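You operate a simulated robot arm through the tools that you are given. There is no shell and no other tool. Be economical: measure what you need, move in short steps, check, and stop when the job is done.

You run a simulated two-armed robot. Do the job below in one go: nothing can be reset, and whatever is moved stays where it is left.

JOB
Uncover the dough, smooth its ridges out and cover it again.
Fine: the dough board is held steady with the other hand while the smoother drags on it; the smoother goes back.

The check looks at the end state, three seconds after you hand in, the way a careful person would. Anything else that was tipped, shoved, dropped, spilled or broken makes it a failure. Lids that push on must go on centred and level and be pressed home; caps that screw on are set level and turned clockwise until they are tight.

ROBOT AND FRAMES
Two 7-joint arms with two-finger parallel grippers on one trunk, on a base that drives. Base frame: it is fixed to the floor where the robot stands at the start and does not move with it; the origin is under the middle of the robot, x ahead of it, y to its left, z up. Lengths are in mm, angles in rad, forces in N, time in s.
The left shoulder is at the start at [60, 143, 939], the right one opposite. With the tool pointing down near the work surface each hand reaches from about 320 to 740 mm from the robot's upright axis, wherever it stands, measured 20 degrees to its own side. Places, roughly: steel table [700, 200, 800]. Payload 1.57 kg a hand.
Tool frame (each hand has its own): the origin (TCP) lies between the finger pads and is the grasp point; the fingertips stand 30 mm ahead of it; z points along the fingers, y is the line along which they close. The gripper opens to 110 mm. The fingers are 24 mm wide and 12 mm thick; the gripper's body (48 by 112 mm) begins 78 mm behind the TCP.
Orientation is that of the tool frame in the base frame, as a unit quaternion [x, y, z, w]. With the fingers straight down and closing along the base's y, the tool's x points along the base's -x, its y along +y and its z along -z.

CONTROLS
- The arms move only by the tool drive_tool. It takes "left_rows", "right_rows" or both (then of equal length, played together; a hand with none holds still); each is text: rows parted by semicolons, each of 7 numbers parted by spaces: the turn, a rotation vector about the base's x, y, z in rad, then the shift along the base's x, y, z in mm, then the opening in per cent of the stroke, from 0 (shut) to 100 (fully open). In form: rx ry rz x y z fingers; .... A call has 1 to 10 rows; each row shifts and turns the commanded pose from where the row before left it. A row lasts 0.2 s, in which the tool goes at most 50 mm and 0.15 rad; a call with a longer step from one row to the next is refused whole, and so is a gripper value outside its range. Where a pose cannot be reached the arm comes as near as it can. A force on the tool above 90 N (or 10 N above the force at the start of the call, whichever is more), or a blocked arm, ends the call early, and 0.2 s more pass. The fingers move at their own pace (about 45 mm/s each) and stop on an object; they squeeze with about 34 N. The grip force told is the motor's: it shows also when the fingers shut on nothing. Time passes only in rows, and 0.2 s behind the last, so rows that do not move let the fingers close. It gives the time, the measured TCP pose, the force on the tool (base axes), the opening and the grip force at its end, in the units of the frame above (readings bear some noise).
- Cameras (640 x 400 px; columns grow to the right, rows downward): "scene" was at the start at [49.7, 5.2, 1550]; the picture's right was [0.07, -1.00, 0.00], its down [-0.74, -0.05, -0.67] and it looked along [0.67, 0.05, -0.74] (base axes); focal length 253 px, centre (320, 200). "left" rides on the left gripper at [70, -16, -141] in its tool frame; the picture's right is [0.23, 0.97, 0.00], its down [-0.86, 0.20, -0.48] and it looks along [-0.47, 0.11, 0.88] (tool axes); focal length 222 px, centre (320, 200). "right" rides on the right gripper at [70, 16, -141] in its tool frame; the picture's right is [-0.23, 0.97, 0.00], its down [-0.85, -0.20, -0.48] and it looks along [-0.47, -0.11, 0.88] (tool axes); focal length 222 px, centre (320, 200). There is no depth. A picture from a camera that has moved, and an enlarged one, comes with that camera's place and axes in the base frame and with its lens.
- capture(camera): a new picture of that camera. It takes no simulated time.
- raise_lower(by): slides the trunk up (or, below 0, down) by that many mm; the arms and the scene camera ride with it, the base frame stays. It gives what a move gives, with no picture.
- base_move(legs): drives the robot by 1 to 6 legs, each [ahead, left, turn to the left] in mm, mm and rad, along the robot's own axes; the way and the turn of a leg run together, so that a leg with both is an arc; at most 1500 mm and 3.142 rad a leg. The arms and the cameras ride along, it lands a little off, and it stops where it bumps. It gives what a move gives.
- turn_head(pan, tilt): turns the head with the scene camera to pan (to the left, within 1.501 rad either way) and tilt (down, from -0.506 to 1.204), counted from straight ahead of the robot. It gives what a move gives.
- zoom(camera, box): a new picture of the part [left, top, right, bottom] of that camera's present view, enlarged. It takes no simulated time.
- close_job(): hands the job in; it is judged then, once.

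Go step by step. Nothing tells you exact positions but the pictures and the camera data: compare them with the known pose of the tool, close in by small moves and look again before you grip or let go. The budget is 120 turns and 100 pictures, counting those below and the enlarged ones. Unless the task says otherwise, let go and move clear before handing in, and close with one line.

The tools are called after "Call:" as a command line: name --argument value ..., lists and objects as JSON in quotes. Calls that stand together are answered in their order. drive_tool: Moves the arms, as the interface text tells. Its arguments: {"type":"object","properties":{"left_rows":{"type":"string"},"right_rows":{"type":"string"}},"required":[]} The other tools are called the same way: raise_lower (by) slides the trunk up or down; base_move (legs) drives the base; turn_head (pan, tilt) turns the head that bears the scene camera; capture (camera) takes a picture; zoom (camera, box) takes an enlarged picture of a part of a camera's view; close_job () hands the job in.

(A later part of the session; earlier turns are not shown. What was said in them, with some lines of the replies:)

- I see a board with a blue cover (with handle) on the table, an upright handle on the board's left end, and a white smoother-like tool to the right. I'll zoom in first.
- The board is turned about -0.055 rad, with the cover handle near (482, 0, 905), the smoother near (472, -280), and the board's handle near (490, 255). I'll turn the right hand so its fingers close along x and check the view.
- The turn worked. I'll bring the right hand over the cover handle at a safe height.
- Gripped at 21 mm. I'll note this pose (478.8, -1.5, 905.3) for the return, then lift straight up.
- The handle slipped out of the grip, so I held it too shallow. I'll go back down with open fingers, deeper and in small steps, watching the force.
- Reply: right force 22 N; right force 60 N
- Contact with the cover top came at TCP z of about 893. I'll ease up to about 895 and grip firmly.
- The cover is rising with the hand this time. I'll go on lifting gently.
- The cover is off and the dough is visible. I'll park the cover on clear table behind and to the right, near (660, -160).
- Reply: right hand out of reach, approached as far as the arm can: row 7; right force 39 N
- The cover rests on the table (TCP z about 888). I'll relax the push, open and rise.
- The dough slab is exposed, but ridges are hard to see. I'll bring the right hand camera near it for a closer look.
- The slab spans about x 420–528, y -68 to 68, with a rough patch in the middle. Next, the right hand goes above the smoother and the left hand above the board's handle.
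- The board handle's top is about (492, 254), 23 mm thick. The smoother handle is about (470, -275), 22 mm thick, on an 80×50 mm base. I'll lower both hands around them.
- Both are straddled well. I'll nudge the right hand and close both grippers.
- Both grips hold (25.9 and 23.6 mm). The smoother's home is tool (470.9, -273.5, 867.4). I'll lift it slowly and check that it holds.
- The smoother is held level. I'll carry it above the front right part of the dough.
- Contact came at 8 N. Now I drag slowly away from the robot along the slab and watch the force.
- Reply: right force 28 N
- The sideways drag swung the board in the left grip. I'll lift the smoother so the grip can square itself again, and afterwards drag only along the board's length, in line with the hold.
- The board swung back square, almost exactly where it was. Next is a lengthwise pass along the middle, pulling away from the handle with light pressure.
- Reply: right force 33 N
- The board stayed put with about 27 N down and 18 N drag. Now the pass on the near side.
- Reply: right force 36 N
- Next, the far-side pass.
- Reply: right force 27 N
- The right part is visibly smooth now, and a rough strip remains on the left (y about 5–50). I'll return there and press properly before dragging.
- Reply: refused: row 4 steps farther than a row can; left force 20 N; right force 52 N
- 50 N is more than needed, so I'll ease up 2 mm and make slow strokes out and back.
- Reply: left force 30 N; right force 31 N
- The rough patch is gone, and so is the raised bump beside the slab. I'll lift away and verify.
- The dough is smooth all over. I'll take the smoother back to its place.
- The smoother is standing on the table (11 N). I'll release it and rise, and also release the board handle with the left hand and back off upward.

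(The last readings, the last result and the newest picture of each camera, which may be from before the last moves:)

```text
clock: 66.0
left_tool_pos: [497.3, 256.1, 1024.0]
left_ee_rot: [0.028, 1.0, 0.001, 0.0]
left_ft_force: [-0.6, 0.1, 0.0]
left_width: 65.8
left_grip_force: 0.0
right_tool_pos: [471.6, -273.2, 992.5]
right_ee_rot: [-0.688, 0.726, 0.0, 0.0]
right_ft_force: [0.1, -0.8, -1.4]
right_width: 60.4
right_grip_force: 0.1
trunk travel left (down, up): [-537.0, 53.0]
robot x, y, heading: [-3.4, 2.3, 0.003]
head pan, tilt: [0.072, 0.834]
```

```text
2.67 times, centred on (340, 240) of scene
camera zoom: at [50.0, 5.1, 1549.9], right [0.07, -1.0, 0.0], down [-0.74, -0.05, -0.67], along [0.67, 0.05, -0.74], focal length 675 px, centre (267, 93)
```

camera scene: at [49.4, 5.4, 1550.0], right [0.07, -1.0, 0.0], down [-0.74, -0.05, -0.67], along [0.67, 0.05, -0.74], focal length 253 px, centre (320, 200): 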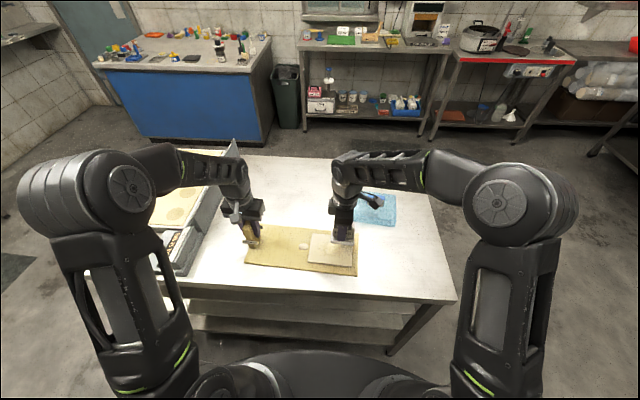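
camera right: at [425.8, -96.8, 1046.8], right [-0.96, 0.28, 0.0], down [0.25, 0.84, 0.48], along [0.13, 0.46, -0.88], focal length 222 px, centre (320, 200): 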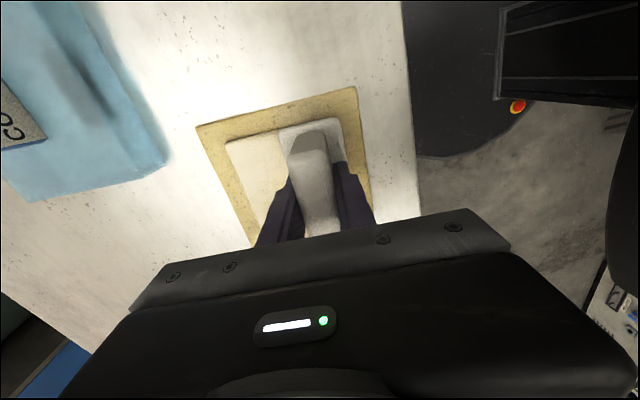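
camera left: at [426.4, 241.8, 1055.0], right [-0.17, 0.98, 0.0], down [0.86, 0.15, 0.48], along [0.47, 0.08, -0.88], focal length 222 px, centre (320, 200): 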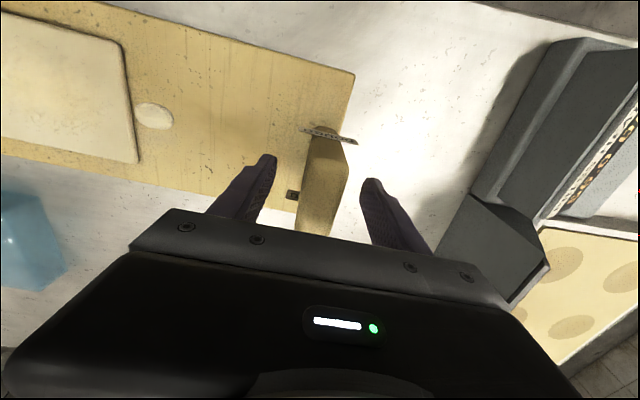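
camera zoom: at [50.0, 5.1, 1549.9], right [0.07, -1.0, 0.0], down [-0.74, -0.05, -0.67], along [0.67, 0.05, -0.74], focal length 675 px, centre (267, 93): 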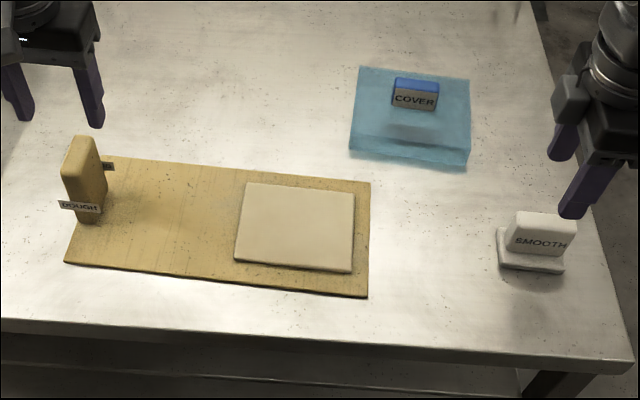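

Everything is in place. The board has ended up about 5 mm farther in x, so I'll allow for that. The right hand goes back to the cover handle near (649, -149).

Call:
drive_tool --right_rows "0 0 -0.02 28 20 0 55; 0 0 0 30 20 0 55; 0 0 0 30 21 0 55; 0 0 0 30 21 0 55; 0 0 0 30 21 0 55; 0 0 0 29 21 0 55; 0 0 0 0 0 0 55"

Call:
zoom --camera "right" --box '[200, 60, 440, 240]'

```text
clock: 67.6
left_tool_pos: [496.3, 256.3, 1024.3]
left_ee_rot: [0.028, 1.0, 0.0, 0.0]
left_ft_force: [-0.5, -0.2, -0.2]
left_width: 65.8
left_grip_force: 0.1
right_tool_pos: [648.5, -151.8, 991.3]
right_ee_rot: [-0.681, 0.733, 0.0, 0.001]
right_ft_force: [0.8, 0.6, 0.4]
right_width: 60.8
right_grip_force: 0.2
trunk travel left (down, up): [-537.0, 53.0]
robot x, y, heading: [0.9, 1.0, -0.004]
head pan, tilt: [0.072, 0.834]
```

```text
2.22 times, centred on (320, 150) of right
camera zoom: at [627.1, -217.1, 1132.0], right [-0.95, 0.3, 0.0], down [0.26, 0.84, 0.48], along [0.14, 0.46, -0.88], focal length 494 px, centre (320, 311)
```

zoom: 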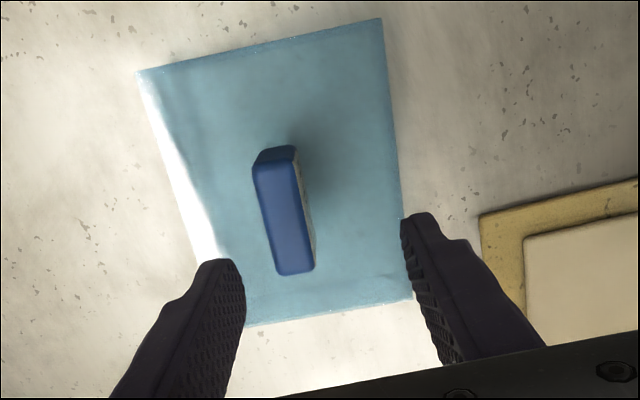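

The cover turns out to sit at about (667, -147), having shifted a little on release. I'll lower to 940, where the reach is longer, then shift over it and look again.

Call:
drive_tool --right_rows "0 0 0 0 0 -25 55; 0 0 0 0 2 -25 55; 0 0 0 10 2 0 55; 0 0 0 9 1 0 55; 0 0 0 0 0 0 55"

Call:
zoom --camera "right" --box '[200, 60, 440, 240]'

```text
clock: 68.8
left_tool_pos: [496.7, 255.7, 1024.3]
left_ee_rot: [0.028, 1.0, -0.001, 0.0]
left_ft_force: [0.6, 0.0, -0.7]
left_width: 65.8
left_grip_force: 0.0
right_tool_pos: [668.1, -145.3, 942.0]
right_ee_rot: [-0.68, 0.733, -0.001, 0.0]
right_ft_force: [0.5, -0.8, -0.2]
right_width: 60.6
right_grip_force: 0.0
trunk travel left (down, up): [-537.0, 53.0]
robot x, y, heading: [1.6, -0.8, -0.001]
head pan, tilt: [0.072, 0.834]
```

```text
2.22 times, centred on (320, 150) of right
camera zoom: at [646.5, -212.2, 1082.0], right [-0.95, 0.3, 0.0], down [0.26, 0.84, 0.48], along [0.14, 0.46, -0.88], focal length 494 px, centre (320, 311)
```

zoom: 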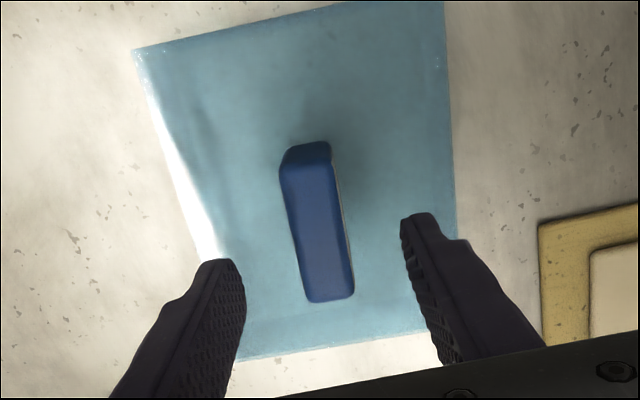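

Call:
drive_tool --right_rows "0 0 0 0 -1 -25 55; 0 0 0 0 0 -18 55; 0 0 0 0 0 -7 55; 0 0 0 0 0 -3 55; 0 0 0 0 0 0 55"

Call:
drive_tool --right_rows "0 0 0 0 0 0 0; 0 0 0 0 0 0 0; 0 0 0 0 0 0 0; 0 0 0 0 0 0 0; 0 0 0 0 0 0 0; 0 0 0 0 0 0 0"

Call:
drive_tool --right_rows "0 0 0 0 0 3 0; 0 0 0 0 0 3 0; 0 0 0 0 0 4 0; 0 0 0 0 0 0 0"

Call:
zoom --camera "scene" --box '[330, 170, 430, 240]'

```text
clock: 70.0
left_tool_pos: [496.7, 255.9, 1025.4]
left_ee_rot: [0.029, 1.0, 0.0, 0.0]
left_ft_force: [-0.2, -0.7, 0.7]
left_width: 66.0
left_grip_force: 0.0
right_tool_pos: [668.8, -146.6, 888.7]
right_ee_rot: [-0.68, 0.733, 0.0, 0.0]
right_ft_force: [0.2, 0.6, 0.5]
right_width: 60.6
right_grip_force: 0.0
trunk travel left (down, up): [-537.0, 53.0]
robot x, y, heading: [4.2, -1.1, -0.002]
head pan, tilt: [0.072, 0.834]
```

```text
clock: 71.4
left_tool_pos: [496.9, 254.5, 1024.0]
left_ee_rot: [0.028, 1.0, 0.0, 0.0]
left_ft_force: [0.5, -0.3, -0.5]
left_width: 66.1
left_grip_force: 0.1
right_tool_pos: [667.5, -146.7, 888.3]
right_ee_rot: [-0.68, 0.734, 0.001, 0.0]
right_ft_force: [0.4, -0.4, 1.0]
right_width: 21.7
right_grip_force: 33.9
trunk travel left (down, up): [-537.0, 53.0]
robot x, y, heading: [2.2, -0.6, 0.004]
head pan, tilt: [0.072, 0.834]
```

```text
clock: 72.4
left_tool_pos: [497.3, 255.4, 1023.9]
left_ee_rot: [0.028, 1.0, 0.001, 0.0]
left_ft_force: [-0.5, -0.7, 0.4]
left_width: 66.0
left_grip_force: 0.1
right_tool_pos: [668.9, -146.5, 898.4]
right_ee_rot: [-0.68, 0.733, 0.0, 0.0]
right_ft_force: [0.2, 0.3, -1.3]
right_width: 21.6
right_grip_force: 33.8
trunk travel left (down, up): [-537.0, 53.0]
robot x, y, heading: [4.2, -0.7, 0.0]
head pan, tilt: [0.072, 0.834]
```

```text
5.71 times, centred on (380, 205) of scene
camera zoom: at [49.9, 5.2, 1549.9], right [0.07, -1.0, 0.0], down [-0.74, -0.05, -0.67], along [0.67, 0.05, -0.74], focal length 1447 px, centre (-23, 171)
```

zoom: 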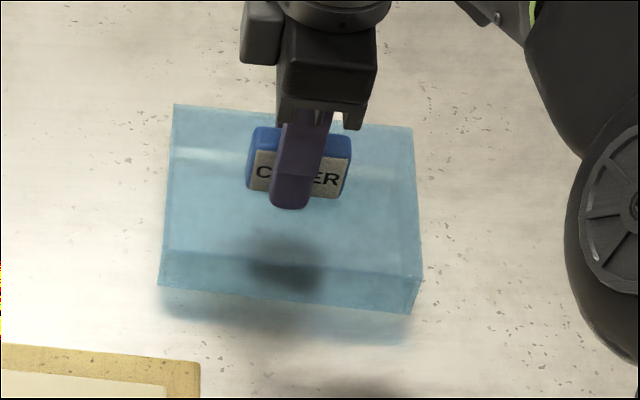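

The cover lifts with a firm grip. I'll carry it back above the dough.

Call:
drive_tool --right_rows "0 0 0 -10 0 15 0; 0 0 0 -25 15 22 0; 0 0 0 -30 26 15 0; 0 0 0 -30 26 0 0; 0 0 0 -30 26 0 0; 0 0 0 -30 26 0 0; 0 0 0 -30 25.5 0 0; 0 0 0 0 0 0 0"

Call:
zoom --camera "scene" --box '[260, 190, 400, 290]'

Call:
capture --camera "left"

Call:
zoom --camera "right" --box '[200, 40, 440, 240]'

```text
clock: 74.2
left_tool_pos: [497.2, 254.2, 1023.6]
left_ee_rot: [0.028, 1.0, -0.001, 0.0]
left_ft_force: [-0.6, 0.5, 1.0]
left_width: 66.0
left_grip_force: 0.1
right_tool_pos: [483.2, -2.1, 950.3]
right_ee_rot: [-0.679, 0.734, 0.0, 0.0]
right_ft_force: [-0.3, 0.4, -1.4]
right_width: 21.6
right_grip_force: 34.4
trunk travel left (down, up): [-537.0, 53.0]
robot x, y, heading: [0.2, 1.1, 0.0]
head pan, tilt: [0.072, 0.834]
```

```text
4.00 times, centred on (330, 240) of scene
camera zoom: at [50.1, 5.0, 1549.9], right [0.07, -1.0, 0.0], down [-0.74, -0.05, -0.67], along [0.67, 0.05, -0.74], focal length 1013 px, centre (280, 40)
```

zoom: 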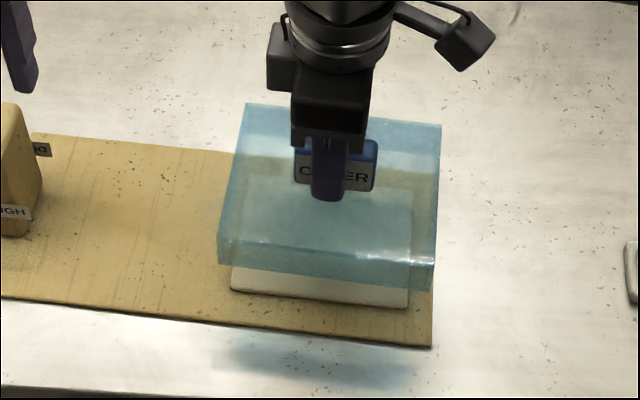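

```text
28 pictures are left
camera left: at [427.0, 242.3, 1165.5], right [-0.17, 0.98, 0.0], down [0.86, 0.15, 0.48], along [0.47, 0.08, -0.88], focal length 222 px, centre (320, 200)
```

left: 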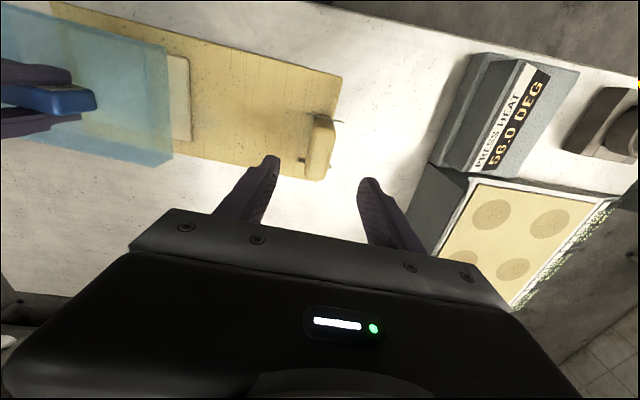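

```text
2.00 times, centred on (320, 140) of right
camera zoom: at [460.8, -67.8, 1091.0], right [-0.95, 0.3, 0.0], down [0.26, 0.84, 0.48], along [0.14, 0.46, -0.88], focal length 444 px, centre (320, 320)
```

zoom: 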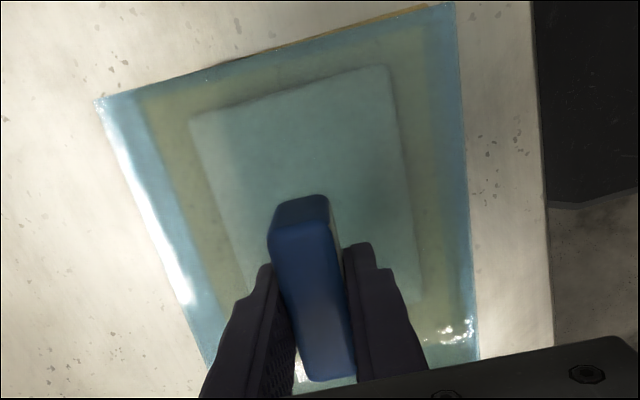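

Alignment looks right. I'll lower to just above contact and compare with the board edges.

Call:
drive_tool --right_rows "0 0 0 0 0 -20 0; 0 0 0 0 0 -15 0; 0 0 0 0 0 -8 0; 0 0 0 0 0 0 0"

Call:
zoom --camera "scene" --box '[280, 190, 380, 290]'

Call:
zoom --camera "right" --box '[200, 60, 440, 260]'

```text
clock: 75.2
left_tool_pos: [497.8, 255.0, 1024.8]
left_ee_rot: [0.027, 1.0, 0.0, 0.0]
left_ft_force: [0.3, 0.0, -0.4]
left_width: 66.2
left_grip_force: 0.1
right_tool_pos: [481.9, -1.4, 907.5]
right_ee_rot: [-0.68, 0.733, -0.001, 0.0]
right_ft_force: [0.0, -0.9, -2.2]
right_width: 21.6
right_grip_force: 34.2
trunk travel left (down, up): [-537.0, 53.0]
robot x, y, heading: [-1.5, -4.1, 0.009]
head pan, tilt: [0.072, 0.834]
```

```text
4.00 times, centred on (330, 240) of scene
camera zoom: at [49.7, 5.2, 1550.0], right [0.07, -1.0, 0.0], down [-0.74, -0.05, -0.67], along [0.67, 0.05, -0.74], focal length 1013 px, centre (280, 40)
```

zoom: 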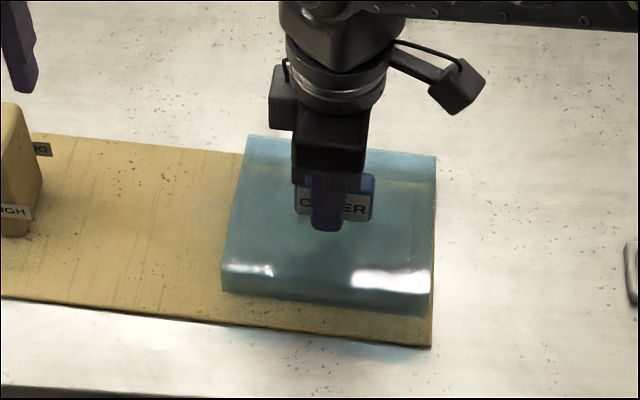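

```text
2.00 times, centred on (320, 160) of right
camera zoom: at [461.6, -68.5, 1047.9], right [-0.95, 0.3, 0.0], down [0.26, 0.84, 0.48], along [0.14, 0.46, -0.88], focal length 444 px, centre (320, 280)
```

zoom: 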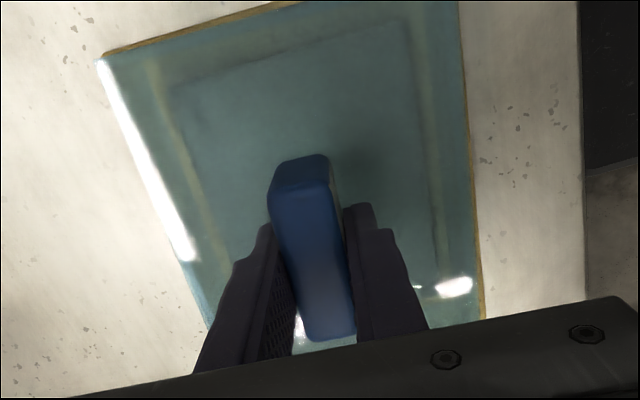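

Compared with the original, the cover sits about 4–5 mm too far right. I'll correct that and lower to contact.

Call:
drive_tool --right_rows "0 0 0 -0.5 5 0 0; 0 0 0 0 0 -4 0; 0 0 0 0 0 -3 0; 0 0 0 0 0 0 0"

Call:
zoom --camera "scene" --box '[280, 190, 380, 290]'

```text
clock: 76.2
left_tool_pos: [497.5, 255.3, 1024.3]
left_ee_rot: [0.027, 1.0, 0.0, 0.0]
left_ft_force: [0.0, 0.5, -0.1]
left_width: 66.2
left_grip_force: 0.1
right_tool_pos: [482.1, 2.5, 899.8]
right_ee_rot: [-0.68, 0.734, 0.0, 0.001]
right_ft_force: [0.5, 0.8, -1.3]
right_width: 21.6
right_grip_force: 34.1
trunk travel left (down, up): [-537.0, 53.0]
robot x, y, heading: [-0.8, 1.1, -0.001]
head pan, tilt: [0.072, 0.834]
```

```text
4.00 times, centred on (330, 240) of scene
camera zoom: at [49.7, 5.2, 1549.9], right [0.07, -1.0, 0.0], down [-0.74, -0.05, -0.67], along [0.67, 0.05, -0.74], focal length 1013 px, centre (280, 40)
```

zoom: 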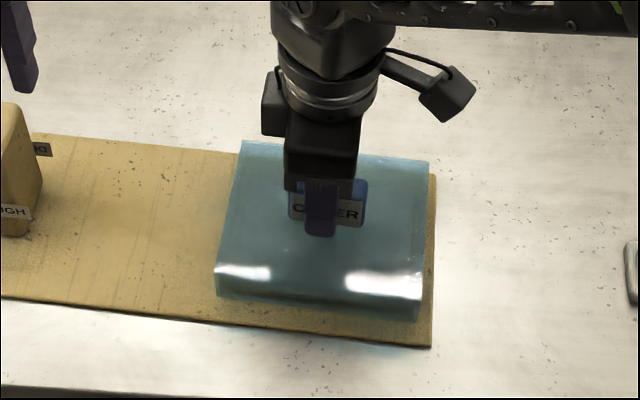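

Call:
drive_tool --right_rows "0 0 0 0 0 -2 0; 0 0 0 0 0 -1 0; 0 0 0 0 0 0 0"

Call:
drive_tool --right_rows "0 0 0 0 0 -1 0; 0 0 0 0 0 -1 0; 0 0 0 0 0 0 0"

```text
clock: 77.0
left_tool_pos: [496.9, 255.3, 1024.8]
left_ee_rot: [0.028, 1.0, 0.001, 0.0]
left_ft_force: [0.4, 0.1, 0.6]
left_width: 66.0
left_grip_force: 0.1
right_tool_pos: [483.1, 2.6, 896.8]
right_ee_rot: [-0.68, 0.733, 0.0, 0.0]
right_ft_force: [-0.8, 0.9, -2.3]
right_width: 21.6
right_grip_force: 33.6
trunk travel left (down, up): [-537.0, 53.0]
robot x, y, heading: [0.8, 0.4, -0.005]
head pan, tilt: [0.072, 0.834]
```

```text
clock: 77.8
left_tool_pos: [496.5, 256.0, 1024.5]
left_ee_rot: [0.029, 1.0, 0.0, 0.0]
left_ft_force: [0.2, -0.8, 0.1]
left_width: 65.9
left_grip_force: 0.1
right_tool_pos: [483.0, 3.1, 895.0]
right_ee_rot: [-0.68, 0.733, 0.0, 0.0]
right_ft_force: [-0.7, 0.2, -1.7]
right_width: 21.3
right_grip_force: 33.8
trunk travel left (down, up): [-537.0, 53.0]
robot x, y, heading: [1.8, -1.9, 0.005]
head pan, tilt: [0.072, 0.834]
```

Call:
drive_tool --right_rows "0 0 0 0 0 -1 0; 0 0 0 0 0 -1 0; 0 0 0 0 0 0 0"

Call:
drive_tool --right_rows "0 0 0 0 0 -1 0; 0 0 0 0 0 0 0"

Call:
zoom --camera "scene" --box '[280, 190, 380, 290]'

```text
clock: 78.6
left_tool_pos: [496.4, 255.1, 1024.6]
left_ee_rot: [0.027, 1.0, 0.0, 0.0]
left_ft_force: [0.0, 0.0, -0.1]
left_width: 65.8
left_grip_force: 0.0
right_tool_pos: [483.2, 3.4, 894.0]
right_ee_rot: [-0.68, 0.733, 0.0, 0.002]
right_ft_force: [1.1, 0.8, 11.8]
right_width: 21.6
right_grip_force: 33.8
trunk travel left (down, up): [-537.0, 53.0]
robot x, y, heading: [-0.1, -0.5, -0.003]
head pan, tilt: [0.072, 0.834]
```

```text
clock: 79.2
left_tool_pos: [496.0, 254.5, 1025.9]
left_ee_rot: [0.028, 1.0, 0.0, 0.001]
left_ft_force: [0.2, 0.4, -0.3]
left_width: 66.0
left_grip_force: 0.0
right_tool_pos: [483.4, 3.4, 895.0]
right_ee_rot: [-0.68, 0.733, 0.001, 0.002]
right_ft_force: [3.4, -1.3, 28.2]
right_width: 21.5
right_grip_force: 34.3
trunk travel left (down, up): [-537.0, 53.0]
robot x, y, heading: [1.3, 0.5, 0.005]
head pan, tilt: [0.072, 0.834]
```

```text
4.00 times, centred on (330, 240) of scene
camera zoom: at [47.8, 5.1, 1550.3], right [0.07, -1.0, 0.0], down [-0.74, -0.05, -0.67], along [0.67, 0.05, -0.74], focal length 1013 px, centre (280, 40)
```

zoom: 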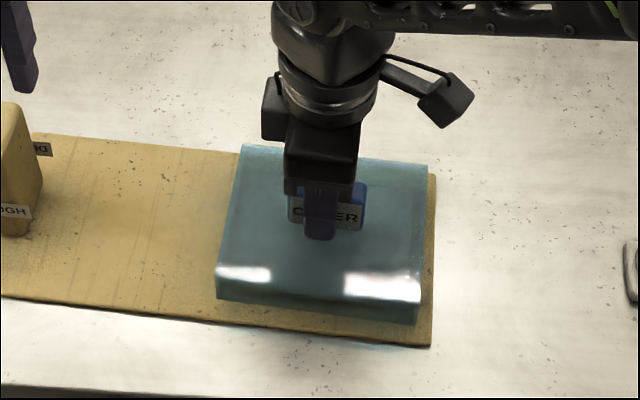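

The cover is seated on the board at the original relative spot and level. I'll relax, open and rise clear.

Call:
drive_tool --right_rows "0 0 0 0 0 1.5 0; 0 0 0 0 0 1 0; 0 0 0 0 0 0 40; 0 0 0 0 0 0 40; 0 0 0 0 0 0 40; 0 0 0 0 0 8 40; 0 0 0 0 0 25 40; 0 0 0 0 0 40 40; 0 0 0 0 0 40 40; 0 0 0 0 0 0 40"

Call:
drive_tool --right_rows "0 0 0 0 -40 0 40; 0 0 0 0 -45 0 40; 0 0 0 0 -45 0 40; 0 0 0 0 -45 0 40; 0 0 0 0 -45 0 40; 0 0 0 0 0 0 40"

Call:
zoom --camera "scene" --box '[280, 190, 380, 290]'

Call:
capture --camera "scene"

Call:
capture --camera "left"

```text
clock: 81.4
left_tool_pos: [497.3, 254.2, 1024.4]
left_ee_rot: [0.028, 1.0, 0.0, 0.0]
left_ft_force: [0.5, 0.1, -0.9]
left_width: 66.2
left_grip_force: 0.1
right_tool_pos: [483.2, 3.2, 1008.0]
right_ee_rot: [-0.68, 0.733, 0.0, -0.002]
right_ft_force: [0.1, -0.9, 0.5]
right_width: 43.9
right_grip_force: 0.1
trunk travel left (down, up): [-537.0, 53.0]
robot x, y, heading: [-5.4, 2.0, 0.003]
head pan, tilt: [0.072, 0.834]
```

```text
clock: 82.8
left_tool_pos: [497.0, 255.5, 1024.0]
left_ee_rot: [0.027, 1.0, 0.001, 0.0]
left_ft_force: [0.3, 0.5, -0.8]
left_width: 65.9
left_grip_force: 0.1
right_tool_pos: [483.5, -217.8, 1008.0]
right_ee_rot: [-0.68, 0.733, 0.0, 0.0]
right_ft_force: [0.1, 0.8, -0.2]
right_width: 44.2
right_grip_force: 0.2
trunk travel left (down, up): [-537.0, 53.0]
robot x, y, heading: [0.3, 1.9, -0.005]
head pan, tilt: [0.072, 0.834]
```

```text
4.00 times, centred on (330, 240) of scene
camera zoom: at [49.7, 5.7, 1549.9], right [0.07, -1.0, 0.0], down [-0.74, -0.05, -0.67], along [0.67, 0.05, -0.74], focal length 1013 px, centre (280, 40)
```

zoom: 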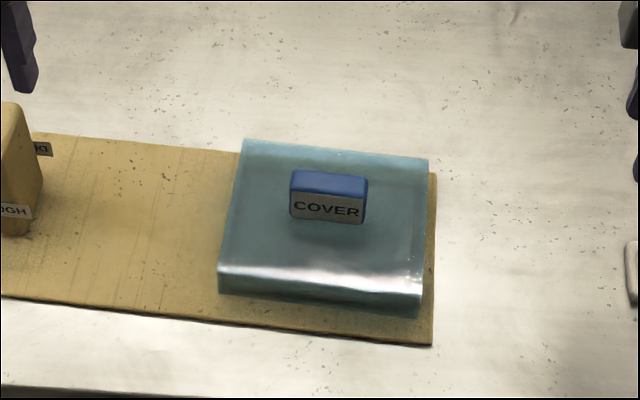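

```text
21 pictures are left
camera scene: at [49.7, 5.7, 1549.9], right [0.07, -1.0, 0.0], down [-0.74, -0.05, -0.67], along [0.67, 0.05, -0.74], focal length 253 px, centre (320, 200)
```

scene: 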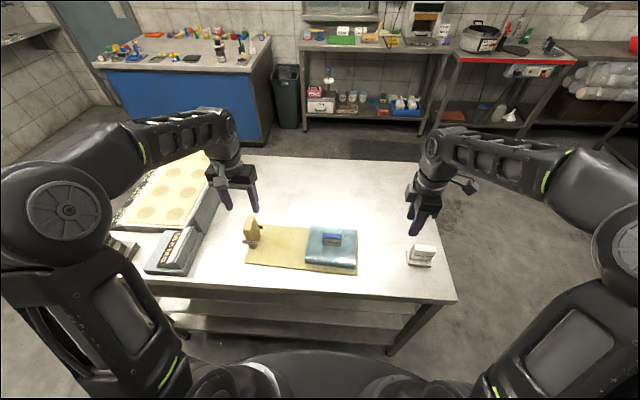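

```text
20 pictures are left
camera left: at [426.7, 243.0, 1165.5], right [-0.17, 0.98, 0.0], down [0.86, 0.15, 0.48], along [0.47, 0.08, -0.88], focal length 222 px, centre (320, 200)
```

left: 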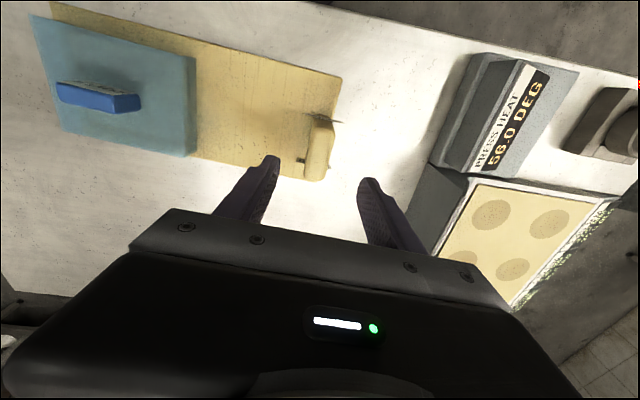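

The cover is back on, but it may have shifted a few mm in x on release. I'll zoom in to check that it is seated flat and not resting on the dough.

Call:
zoom --camera "left" --box '[20, 0, 220, 170]'

Call:
zoom --camera "scene" --box '[295, 220, 365, 280]'

Call:
capture --camera "right"

```text
2.35 times, centred on (120, 85) of left
camera zoom: at [426.7, 243.0, 1165.5], right [-0.17, 0.98, 0.0], down [0.86, 0.15, 0.48], along [0.47, 0.08, -0.88], focal length 523 px, centre (791, 471)
```

zoom: 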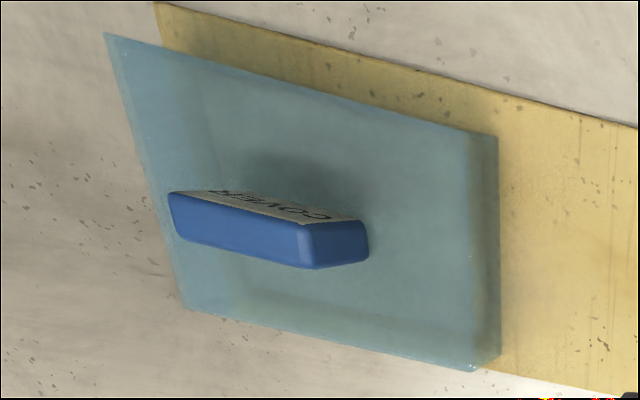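

```text
6.67 times, centred on (330, 250) of scene
camera zoom: at [49.7, 5.7, 1549.9], right [0.07, -1.0, 0.0], down [-0.74, -0.05, -0.67], along [0.67, 0.05, -0.74], focal length 1688 px, centre (253, -133)
```

zoom: 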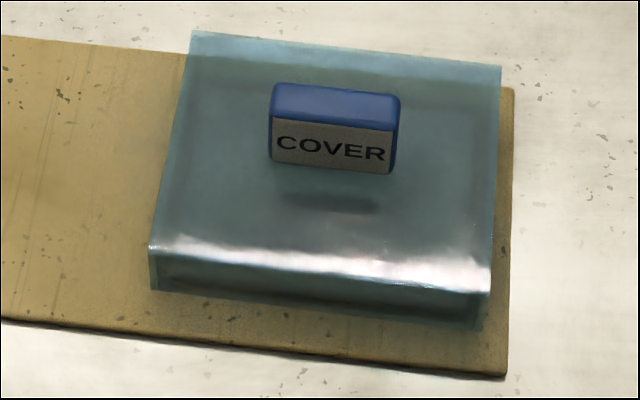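

```text
17 pictures are left
camera right: at [462.0, -283.8, 1148.4], right [-0.95, 0.3, 0.0], down [0.26, 0.84, 0.48], along [0.14, 0.46, -0.88], focal length 222 px, centre (320, 200)
```

right: 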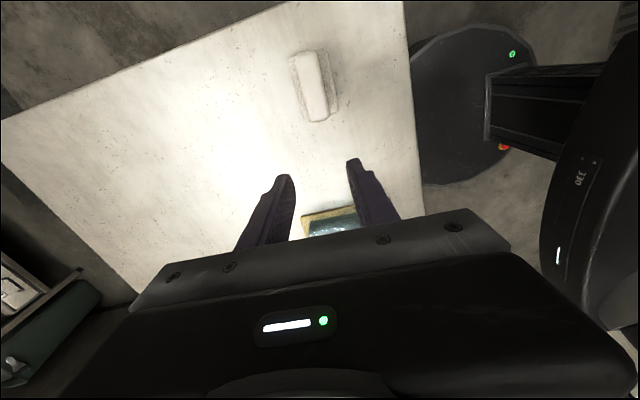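

The cover's lettering shows it slid about 5–6 mm in x when the fingers sprang open. I'll regrip it, set it back at tool x ≈ 483.5, and this time open the fingers gradually.

Call:
drive_tool --right_rows "0 0 0 1 40 0 50; 0 0 0 1 45 0 50; 0 0 0 1 45 0 50; 0 0 0 1 45 0 50; 0 0 0 2 46 0 50; 0 0 0 0 0 -35 50; 0 0 0 0 0 -35 50; 0 0 0 0 0 -25 50; 0 0 0 0 0 -13 50; 0 0 0 0 0 0 50"

Call:
zoom --camera "right" --box '[200, 60, 440, 260]'

```text
clock: 85.0
left_tool_pos: [497.2, 255.2, 1023.5]
left_ee_rot: [0.027, 1.0, 0.0, 0.0]
left_ft_force: [-0.8, 0.4, 0.5]
left_width: 66.0
left_grip_force: 0.0
right_tool_pos: [488.6, 3.4, 899.8]
right_ee_rot: [-0.68, 0.733, 0.0, 0.0]
right_ft_force: [-0.5, 0.0, -0.5]
right_width: 55.1
right_grip_force: 0.1
trunk travel left (down, up): [-537.0, 53.0]
robot x, y, heading: [-2.3, 0.7, 0.003]
head pan, tilt: [0.072, 0.834]
```

```text
2.00 times, centred on (320, 160) of right
camera zoom: at [466.6, -63.1, 1040.1], right [-0.95, 0.3, 0.0], down [0.26, 0.84, 0.48], along [0.14, 0.46, -0.88], focal length 444 px, centre (320, 280)
```

zoom: 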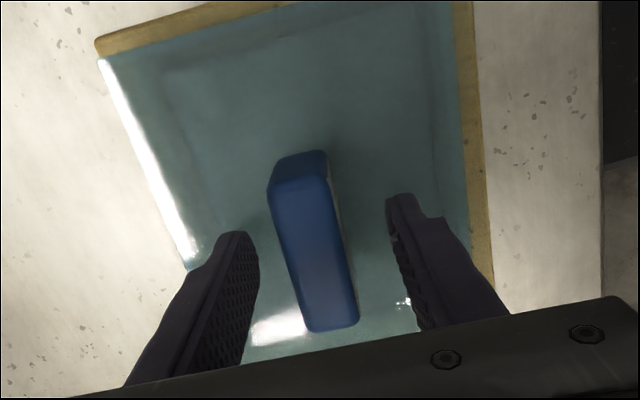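

Call:
drive_tool --right_rows "0 0 0 1 0 -3 50; 0 0 0 0 0 0 0; 0 0 0 0 0 0 0; 0 0 0 0 0 0 0; 0 0 0 0 0 0 0; 0 0 0 0 0 0 0; 0 0 0 0 0 4 0; 0 0 0 0 0 5 0; 0 0 0 0 0 6 0; 0 0 0 0 0 0 0"

Call:
zoom --camera "scene" --box '[280, 190, 380, 290]'

```text
clock: 87.2
left_tool_pos: [496.4, 255.9, 1023.5]
left_ee_rot: [0.028, 1.0, 0.0, 0.001]
left_ft_force: [0.6, 0.3, -0.6]
left_width: 66.1
left_grip_force: 0.0
right_tool_pos: [490.7, 5.1, 911.7]
right_ee_rot: [-0.68, 0.733, 0.0, 0.0]
right_ft_force: [-0.4, 0.5, -1.6]
right_width: 21.3
right_grip_force: 33.9
trunk travel left (down, up): [-537.0, 53.0]
robot x, y, heading: [-1.5, -1.2, 0.0]
head pan, tilt: [0.072, 0.834]
```

```text
4.00 times, centred on (330, 240) of scene
camera zoom: at [49.9, 5.2, 1549.9], right [0.07, -1.0, 0.0], down [-0.74, -0.05, -0.67], along [0.67, 0.05, -0.74], focal length 1013 px, centre (280, 40)
```

zoom: 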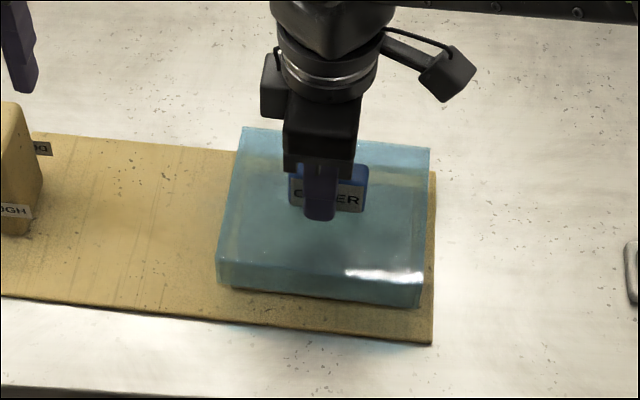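

Call:
drive_tool --right_rows "0 0 0 -5.5 -1.5 0 0; 0 0 0 0 0 -5 0; 0 0 0 0 0 -4 0; 0 0 0 0 0 0 0"

Call:
zoom --camera "scene" --box '[280, 190, 380, 290]'

Call:
zoom --camera "right" --box '[200, 60, 440, 260]'

```text
clock: 88.2
left_tool_pos: [495.5, 254.2, 1025.5]
left_ee_rot: [0.028, 1.0, -0.001, 0.001]
left_ft_force: [0.8, 0.5, -0.3]
left_width: 66.0
left_grip_force: 0.0
right_tool_pos: [483.3, 3.3, 904.2]
right_ee_rot: [-0.68, 0.733, 0.0, 0.002]
right_ft_force: [-2.6, 0.0, 13.0]
right_width: 22.0
right_grip_force: 34.0
trunk travel left (down, up): [-537.0, 53.0]
robot x, y, heading: [-2.5, 1.6, 0.001]
head pan, tilt: [0.072, 0.834]
```

```text
4.00 times, centred on (330, 240) of scene
camera zoom: at [48.2, 5.4, 1550.2], right [0.07, -1.0, 0.0], down [-0.74, -0.05, -0.67], along [0.67, 0.05, -0.74], focal length 1013 px, centre (280, 40)
```

zoom: 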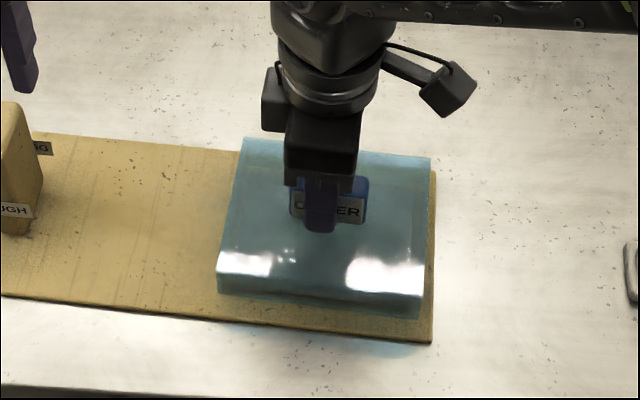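

```text
2.00 times, centred on (320, 160) of right
camera zoom: at [461.5, -63.3, 1044.5], right [-0.95, 0.3, 0.0], down [0.26, 0.84, 0.48], along [0.15, 0.46, -0.88], focal length 444 px, centre (320, 280)
```

zoom: 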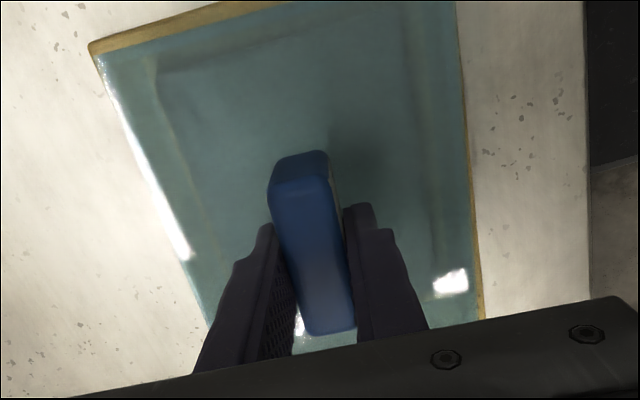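

Contact came early (13 N at z 904), so the cover's rim seems to be on the dough edge. I'll lift off and look at the dough.

Call:
drive_tool --right_rows "0 0 0 0 0 10 0; 0 0 0 0 0 25 0; 0 0 0 0 0 30 0; 0 0 0 10 -40 0 0; 0 0 0 10 -40 0 0; 0 0 0 10 -40 0 0; 0 0 0 10 -40 0 0; 0 0 0 0 0 0 0"

Call:
zoom --camera "scene" --box '[290, 190, 430, 290]'

```text
clock: 90.0
left_tool_pos: [496.2, 256.2, 1023.6]
left_ee_rot: [0.027, 1.0, 0.0, 0.0]
left_ft_force: [0.3, 0.8, 1.2]
left_width: 66.0
left_grip_force: 0.0
right_tool_pos: [524.4, -157.2, 967.5]
right_ee_rot: [-0.68, 0.733, 0.0, 0.0]
right_ft_force: [-0.7, 0.5, -1.4]
right_width: 21.4
right_grip_force: 33.7
trunk travel left (down, up): [-537.0, 53.0]
robot x, y, heading: [-1.2, -0.9, -0.003]
head pan, tilt: [0.072, 0.834]
```

```text
4.00 times, centred on (360, 240) of scene
camera zoom: at [49.7, 5.5, 1549.9], right [0.07, -1.0, 0.0], down [-0.74, -0.05, -0.67], along [0.67, 0.05, -0.74], focal length 1013 px, centre (160, 40)
```

zoom: 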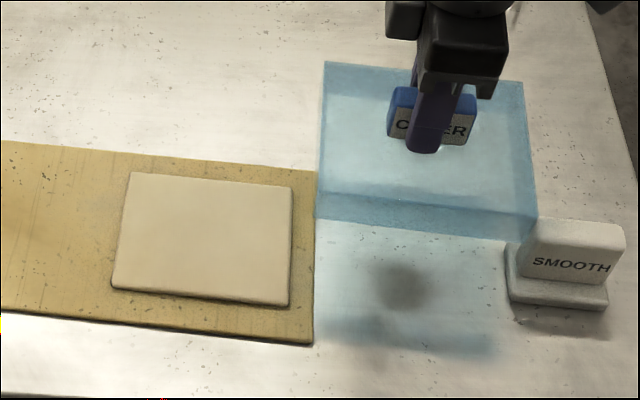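

The dough is intact; the board has moved about +7 mm in x and +0.02 rad from the start. I'll aim the cover at tool (485.7, 4.3) with +0.02 rad and lower it carefully.

Call:
drive_tool --right_rows "0 0 0.02 -9 40 0 0; 0 0 0 -10 40 0 0; 0 0 0 -10 41 0 0; 0 0 0 -9.8 40.5 0 0; 0 0 0 0 0 -25 0; 0 0 0 0 0 -25 0; 0 0 0 0 0 -9 0; 0 0 0 0 0 0 0"

Call:
drive_tool --right_rows "0 0 0 0 0 -2 0; 0 0 0 0 0 -2 0; 0 0 0 0 0 0 0"

```text
clock: 91.8
left_tool_pos: [496.8, 255.7, 1025.2]
left_ee_rot: [0.028, 1.0, 0.0, 0.0]
left_ft_force: [0.2, 0.4, -0.3]
left_width: 66.1
left_grip_force: 0.0
right_tool_pos: [485.8, 4.2, 907.4]
right_ee_rot: [-0.688, 0.726, -0.001, 0.0]
right_ft_force: [0.1, -0.6, -1.8]
right_width: 21.5
right_grip_force: 33.7
trunk travel left (down, up): [-537.0, 53.0]
robot x, y, heading: [0.5, 0.1, -0.003]
head pan, tilt: [0.072, 0.834]
```

```text
clock: 92.6
left_tool_pos: [496.3, 256.5, 1025.6]
left_ee_rot: [0.028, 1.0, -0.001, 0.0]
left_ft_force: [0.0, 0.1, 0.4]
left_width: 66.0
left_grip_force: 0.0
right_tool_pos: [484.4, 4.0, 905.6]
right_ee_rot: [-0.687, 0.727, 0.0, 0.0]
right_ft_force: [-0.1, -0.1, -1.9]
right_width: 21.4
right_grip_force: 34.0
trunk travel left (down, up): [-537.0, 53.0]
robot x, y, heading: [0.5, 1.6, -0.002]
head pan, tilt: [0.072, 0.834]
```

Call:
drive_tool --right_rows "0 0 0 0 0 -1.5 0; 0 0 0 0 0 -1.5 0; 0 0 0 0 0 0 0"

Call:
zoom --camera "scene" --box '[280, 190, 380, 290]'

```text
clock: 93.4
left_tool_pos: [496.7, 256.1, 1024.6]
left_ee_rot: [0.028, 1.0, 0.001, 0.0]
left_ft_force: [0.8, -0.1, 0.0]
left_width: 66.1
left_grip_force: 0.0
right_tool_pos: [485.7, 3.9, 902.5]
right_ee_rot: [-0.687, 0.726, 0.0, 0.0]
right_ft_force: [-0.7, 0.3, -0.7]
right_width: 21.5
right_grip_force: 33.8
trunk travel left (down, up): [-537.0, 53.0]
robot x, y, heading: [1.7, -2.3, 0.001]
head pan, tilt: [0.072, 0.834]
```

```text
4.00 times, centred on (330, 240) of scene
camera zoom: at [49.7, 5.2, 1549.9], right [0.07, -1.0, 0.0], down [-0.74, -0.05, -0.67], along [0.67, 0.05, -0.74], focal length 1013 px, centre (280, 40)
```

zoom: 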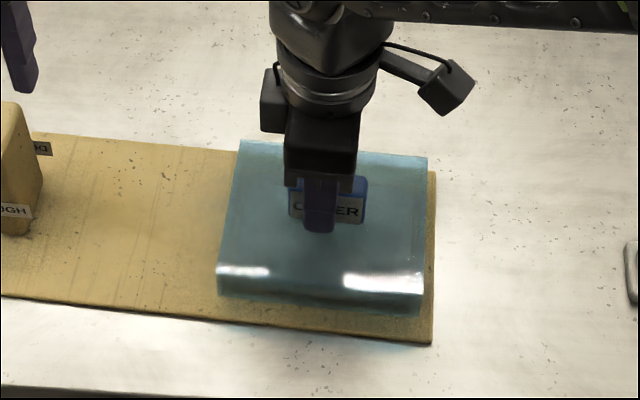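

Call:
drive_tool --right_rows "0 0 0 0 0 -1.5 0; 0 0 0 0 0 -1.5 0; 0 0 0 0 0 0 0"

Call:
drive_tool --right_rows "0 0 0 0 0 -1.5 0; 0 0 0 0 0 0 0"

```text
clock: 94.2
left_tool_pos: [496.8, 255.4, 1024.6]
left_ee_rot: [0.028, 1.0, -0.001, 0.001]
left_ft_force: [0.1, -0.2, 0.5]
left_width: 66.0
left_grip_force: 0.0
right_tool_pos: [485.2, 4.3, 898.8]
right_ee_rot: [-0.688, 0.726, 0.0, 0.0]
right_ft_force: [-0.5, 0.7, -1.9]
right_width: 21.8
right_grip_force: 33.7
trunk travel left (down, up): [-537.0, 53.0]
robot x, y, heading: [0.7, 5.1, 0.001]
head pan, tilt: [0.072, 0.834]
```

```text
clock: 94.8
left_tool_pos: [496.4, 255.4, 1024.7]
left_ee_rot: [0.027, 1.0, 0.0, -0.001]
left_ft_force: [0.6, 0.4, -0.4]
left_width: 65.9
left_grip_force: 0.1
right_tool_pos: [485.4, 4.0, 898.4]
right_ee_rot: [-0.688, 0.726, 0.0, -0.001]
right_ft_force: [-0.5, -0.3, -2.0]
right_width: 21.9
right_grip_force: 34.2
trunk travel left (down, up): [-537.0, 53.0]
robot x, y, heading: [-0.9, 2.9, -0.002]
head pan, tilt: [0.072, 0.834]
```

Past the dough's height with no contact, so the rim clears the dough. I'll continue to the seat.

Call:
drive_tool --right_rows "0 0 0 0 0 -1.5 0; 0 0 0 0 0 0 0"

Call:
drive_tool --right_rows "0 0 0 0 0 -1.5 0; 0 0 0 0 0 0 0"

Call:
drive_tool --right_rows "0 0 0 0 0 -1 0; 0 0 0 0 0 0 0"

```text
clock: 95.4
left_tool_pos: [496.2, 254.6, 1025.2]
left_ee_rot: [0.028, 1.0, -0.001, -0.001]
left_ft_force: [1.3, -0.4, 0.2]
left_width: 65.8
left_grip_force: 0.0
right_tool_pos: [484.9, 4.8, 896.2]
right_ee_rot: [-0.687, 0.726, 0.0, 0.001]
right_ft_force: [-0.8, -2.2, 7.1]
right_width: 21.8
right_grip_force: 33.8
trunk travel left (down, up): [-537.0, 53.0]
robot x, y, heading: [4.4, -2.5, 0.002]
head pan, tilt: [0.072, 0.834]
```

```text
clock: 96.0
left_tool_pos: [496.8, 255.5, 1024.7]
left_ee_rot: [0.028, 1.0, 0.0, 0.001]
left_ft_force: [-0.8, -0.1, -0.7]
left_width: 66.1
left_grip_force: 0.1
right_tool_pos: [485.1, 4.4, 897.3]
right_ee_rot: [-0.687, 0.726, -0.001, 0.002]
right_ft_force: [1.6, -4.1, 29.0]
right_width: 21.5
right_grip_force: 33.7
trunk travel left (down, up): [-537.0, 53.0]
robot x, y, heading: [1.0, 1.1, -0.001]
head pan, tilt: [0.072, 0.834]
```

```text
clock: 96.6
left_tool_pos: [495.5, 255.1, 1024.1]
left_ee_rot: [0.027, 1.0, 0.0, 0.001]
left_ft_force: [0.6, -0.5, -0.1]
left_width: 66.1
left_grip_force: 0.0
right_tool_pos: [485.4, 4.8, 895.0]
right_ee_rot: [-0.686, 0.727, -0.001, 0.003]
right_ft_force: [5.5, -1.7, 31.1]
right_width: 21.5
right_grip_force: 33.8
trunk travel left (down, up): [-537.0, 53.0]
robot x, y, heading: [1.6, 3.4, 0.0]
head pan, tilt: [0.072, 0.834]
```

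It is seated at z ≈ 896. I'll ease the push and open the fingers in tiny increments.

Call:
drive_tool --right_rows "0 0 0 0 0 1 0; 0 0 0 0 0 1 17; 0 0 0 0 0 0 18.5; 0 0 0 0 0 0 19.5; 0 0 0 0 0 0 20; 0 0 0 0 0 0 20.5; 0 0 0 0 0 0 21; 0 0 0 0 0 0 22; 0 0 0 0 0 0 23.5; 0 0 0 0 0 0 25"

Call:
zoom --camera "right" --box '[200, 60, 440, 260]'

```text
clock: 98.8
left_tool_pos: [496.7, 254.5, 1024.9]
left_ee_rot: [0.028, 1.0, -0.001, 0.001]
left_ft_force: [0.1, -0.1, 0.5]
left_width: 65.9
left_grip_force: 0.0
right_tool_pos: [486.0, 3.6, 894.5]
right_ee_rot: [-0.688, 0.726, -0.001, 0.0]
right_ft_force: [0.5, 0.2, 0.5]
right_width: 27.8
right_grip_force: 0.0
trunk travel left (down, up): [-537.0, 53.0]
robot x, y, heading: [-0.2, 2.2, -0.001]
head pan, tilt: [0.072, 0.834]
```

```text
2.00 times, centred on (320, 160) of right
camera zoom: at [465.1, -63.0, 1035.5], right [-0.96, 0.28, 0.0], down [0.25, 0.84, 0.48], along [0.13, 0.46, -0.88], focal length 444 px, centre (320, 280)
```

zoom: 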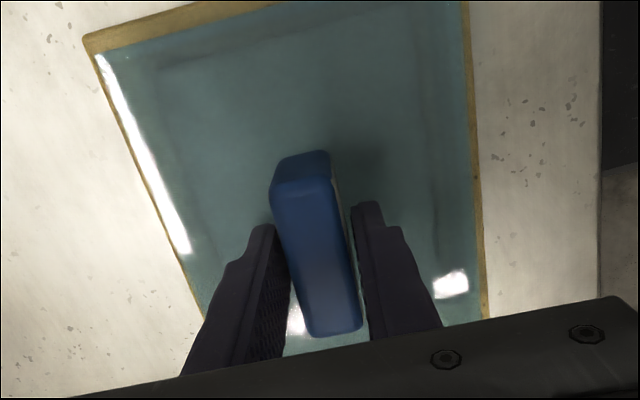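

Board margins show evenly on both sides now. I'll open a bit further, slowly, then rise straight up and move aside.

Call:
drive_tool --right_rows "0 0 0 0 0 0 27; 0 0 0 0 0 0 29; 0 0 0 0 0 0 31; 0 0 0 0 0 3 32; 0 0 0 0 0 5 32; 0 0 0 0 0 10 32; 0 0 0 0 0 25 32; 0 0 0 0 0 40 32; 0 0 0 0 0 40 32; 0 0 0 0 0 0 32"

Call:
drive_tool --right_rows "0 0 0 0 -40 0 32; 0 0 0 0 -45 0 32; 0 0 0 0 -45 0 32; 0 0 0 0 -45 0 32; 0 0 0 0 -45 0 32; 0 0 0 0 0 0 32"

Call:
zoom --camera "scene" --box '[280, 190, 380, 290]'

Call:
zoom --camera "left" --box '[20, 0, 220, 170]'

```text
clock: 101.0
left_tool_pos: [497.1, 255.2, 1024.6]
left_ee_rot: [0.028, 1.0, 0.0, -0.001]
left_ft_force: [-0.1, -0.8, -0.5]
left_width: 66.2
left_grip_force: 0.1
right_tool_pos: [484.7, 2.3, 1017.9]
right_ee_rot: [-0.688, 0.726, 0.001, -0.001]
right_ft_force: [1.0, 0.5, 0.4]
right_width: 35.1
right_grip_force: 0.1
trunk travel left (down, up): [-537.0, 53.0]
robot x, y, heading: [1.2, 0.1, 0.002]
head pan, tilt: [0.072, 0.834]
```

```text
clock: 102.4
left_tool_pos: [497.0, 255.4, 1023.0]
left_ee_rot: [0.027, 1.0, 0.0, 0.0]
left_ft_force: [-0.3, -0.3, 0.2]
left_width: 65.8
left_grip_force: 0.2
right_tool_pos: [484.5, -215.0, 1018.1]
right_ee_rot: [-0.687, 0.727, 0.0, 0.001]
right_ft_force: [0.9, 0.2, -0.5]
right_width: 35.2
right_grip_force: 0.1
trunk travel left (down, up): [-537.0, 53.0]
robot x, y, heading: [0.1, 2.6, -0.004]
head pan, tilt: [0.072, 0.834]
```

```text
4.00 times, centred on (330, 240) of scene
camera zoom: at [49.7, 5.7, 1549.9], right [0.07, -1.0, 0.0], down [-0.74, -0.05, -0.67], along [0.67, 0.05, -0.74], focal length 1013 px, centre (280, 40)
```

zoom: 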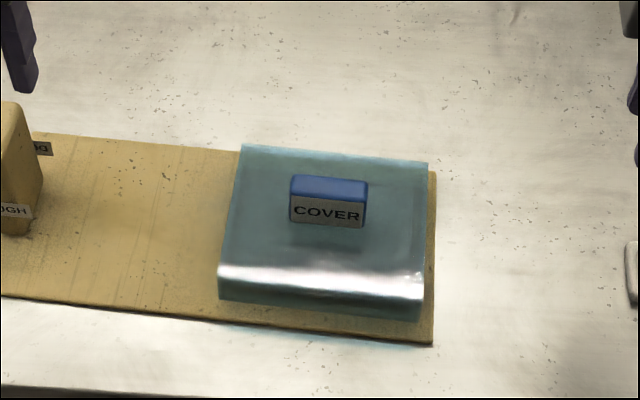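

```text
2.35 times, centred on (120, 85) of left
camera zoom: at [426.7, 243.0, 1165.5], right [-0.17, 0.98, 0.0], down [0.86, 0.15, 0.48], along [0.47, 0.08, -0.88], focal length 523 px, centre (791, 471)
```

zoom: 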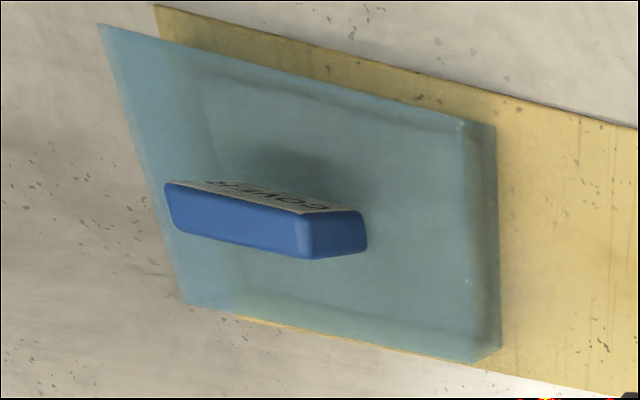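

The cover sits level on the board, matching its original margins. The smoother is back in its place, the dough is smooth, and both hands are clear, so I'm handing in.

Call:
close_job

```text
The job is handed in.
```

I uncovered the dough, smoothed its ridges, put the smoother back and set the cover on again level, but the board ended up about 7 mm farther from the robot than it started and turned about 0.02 rad.
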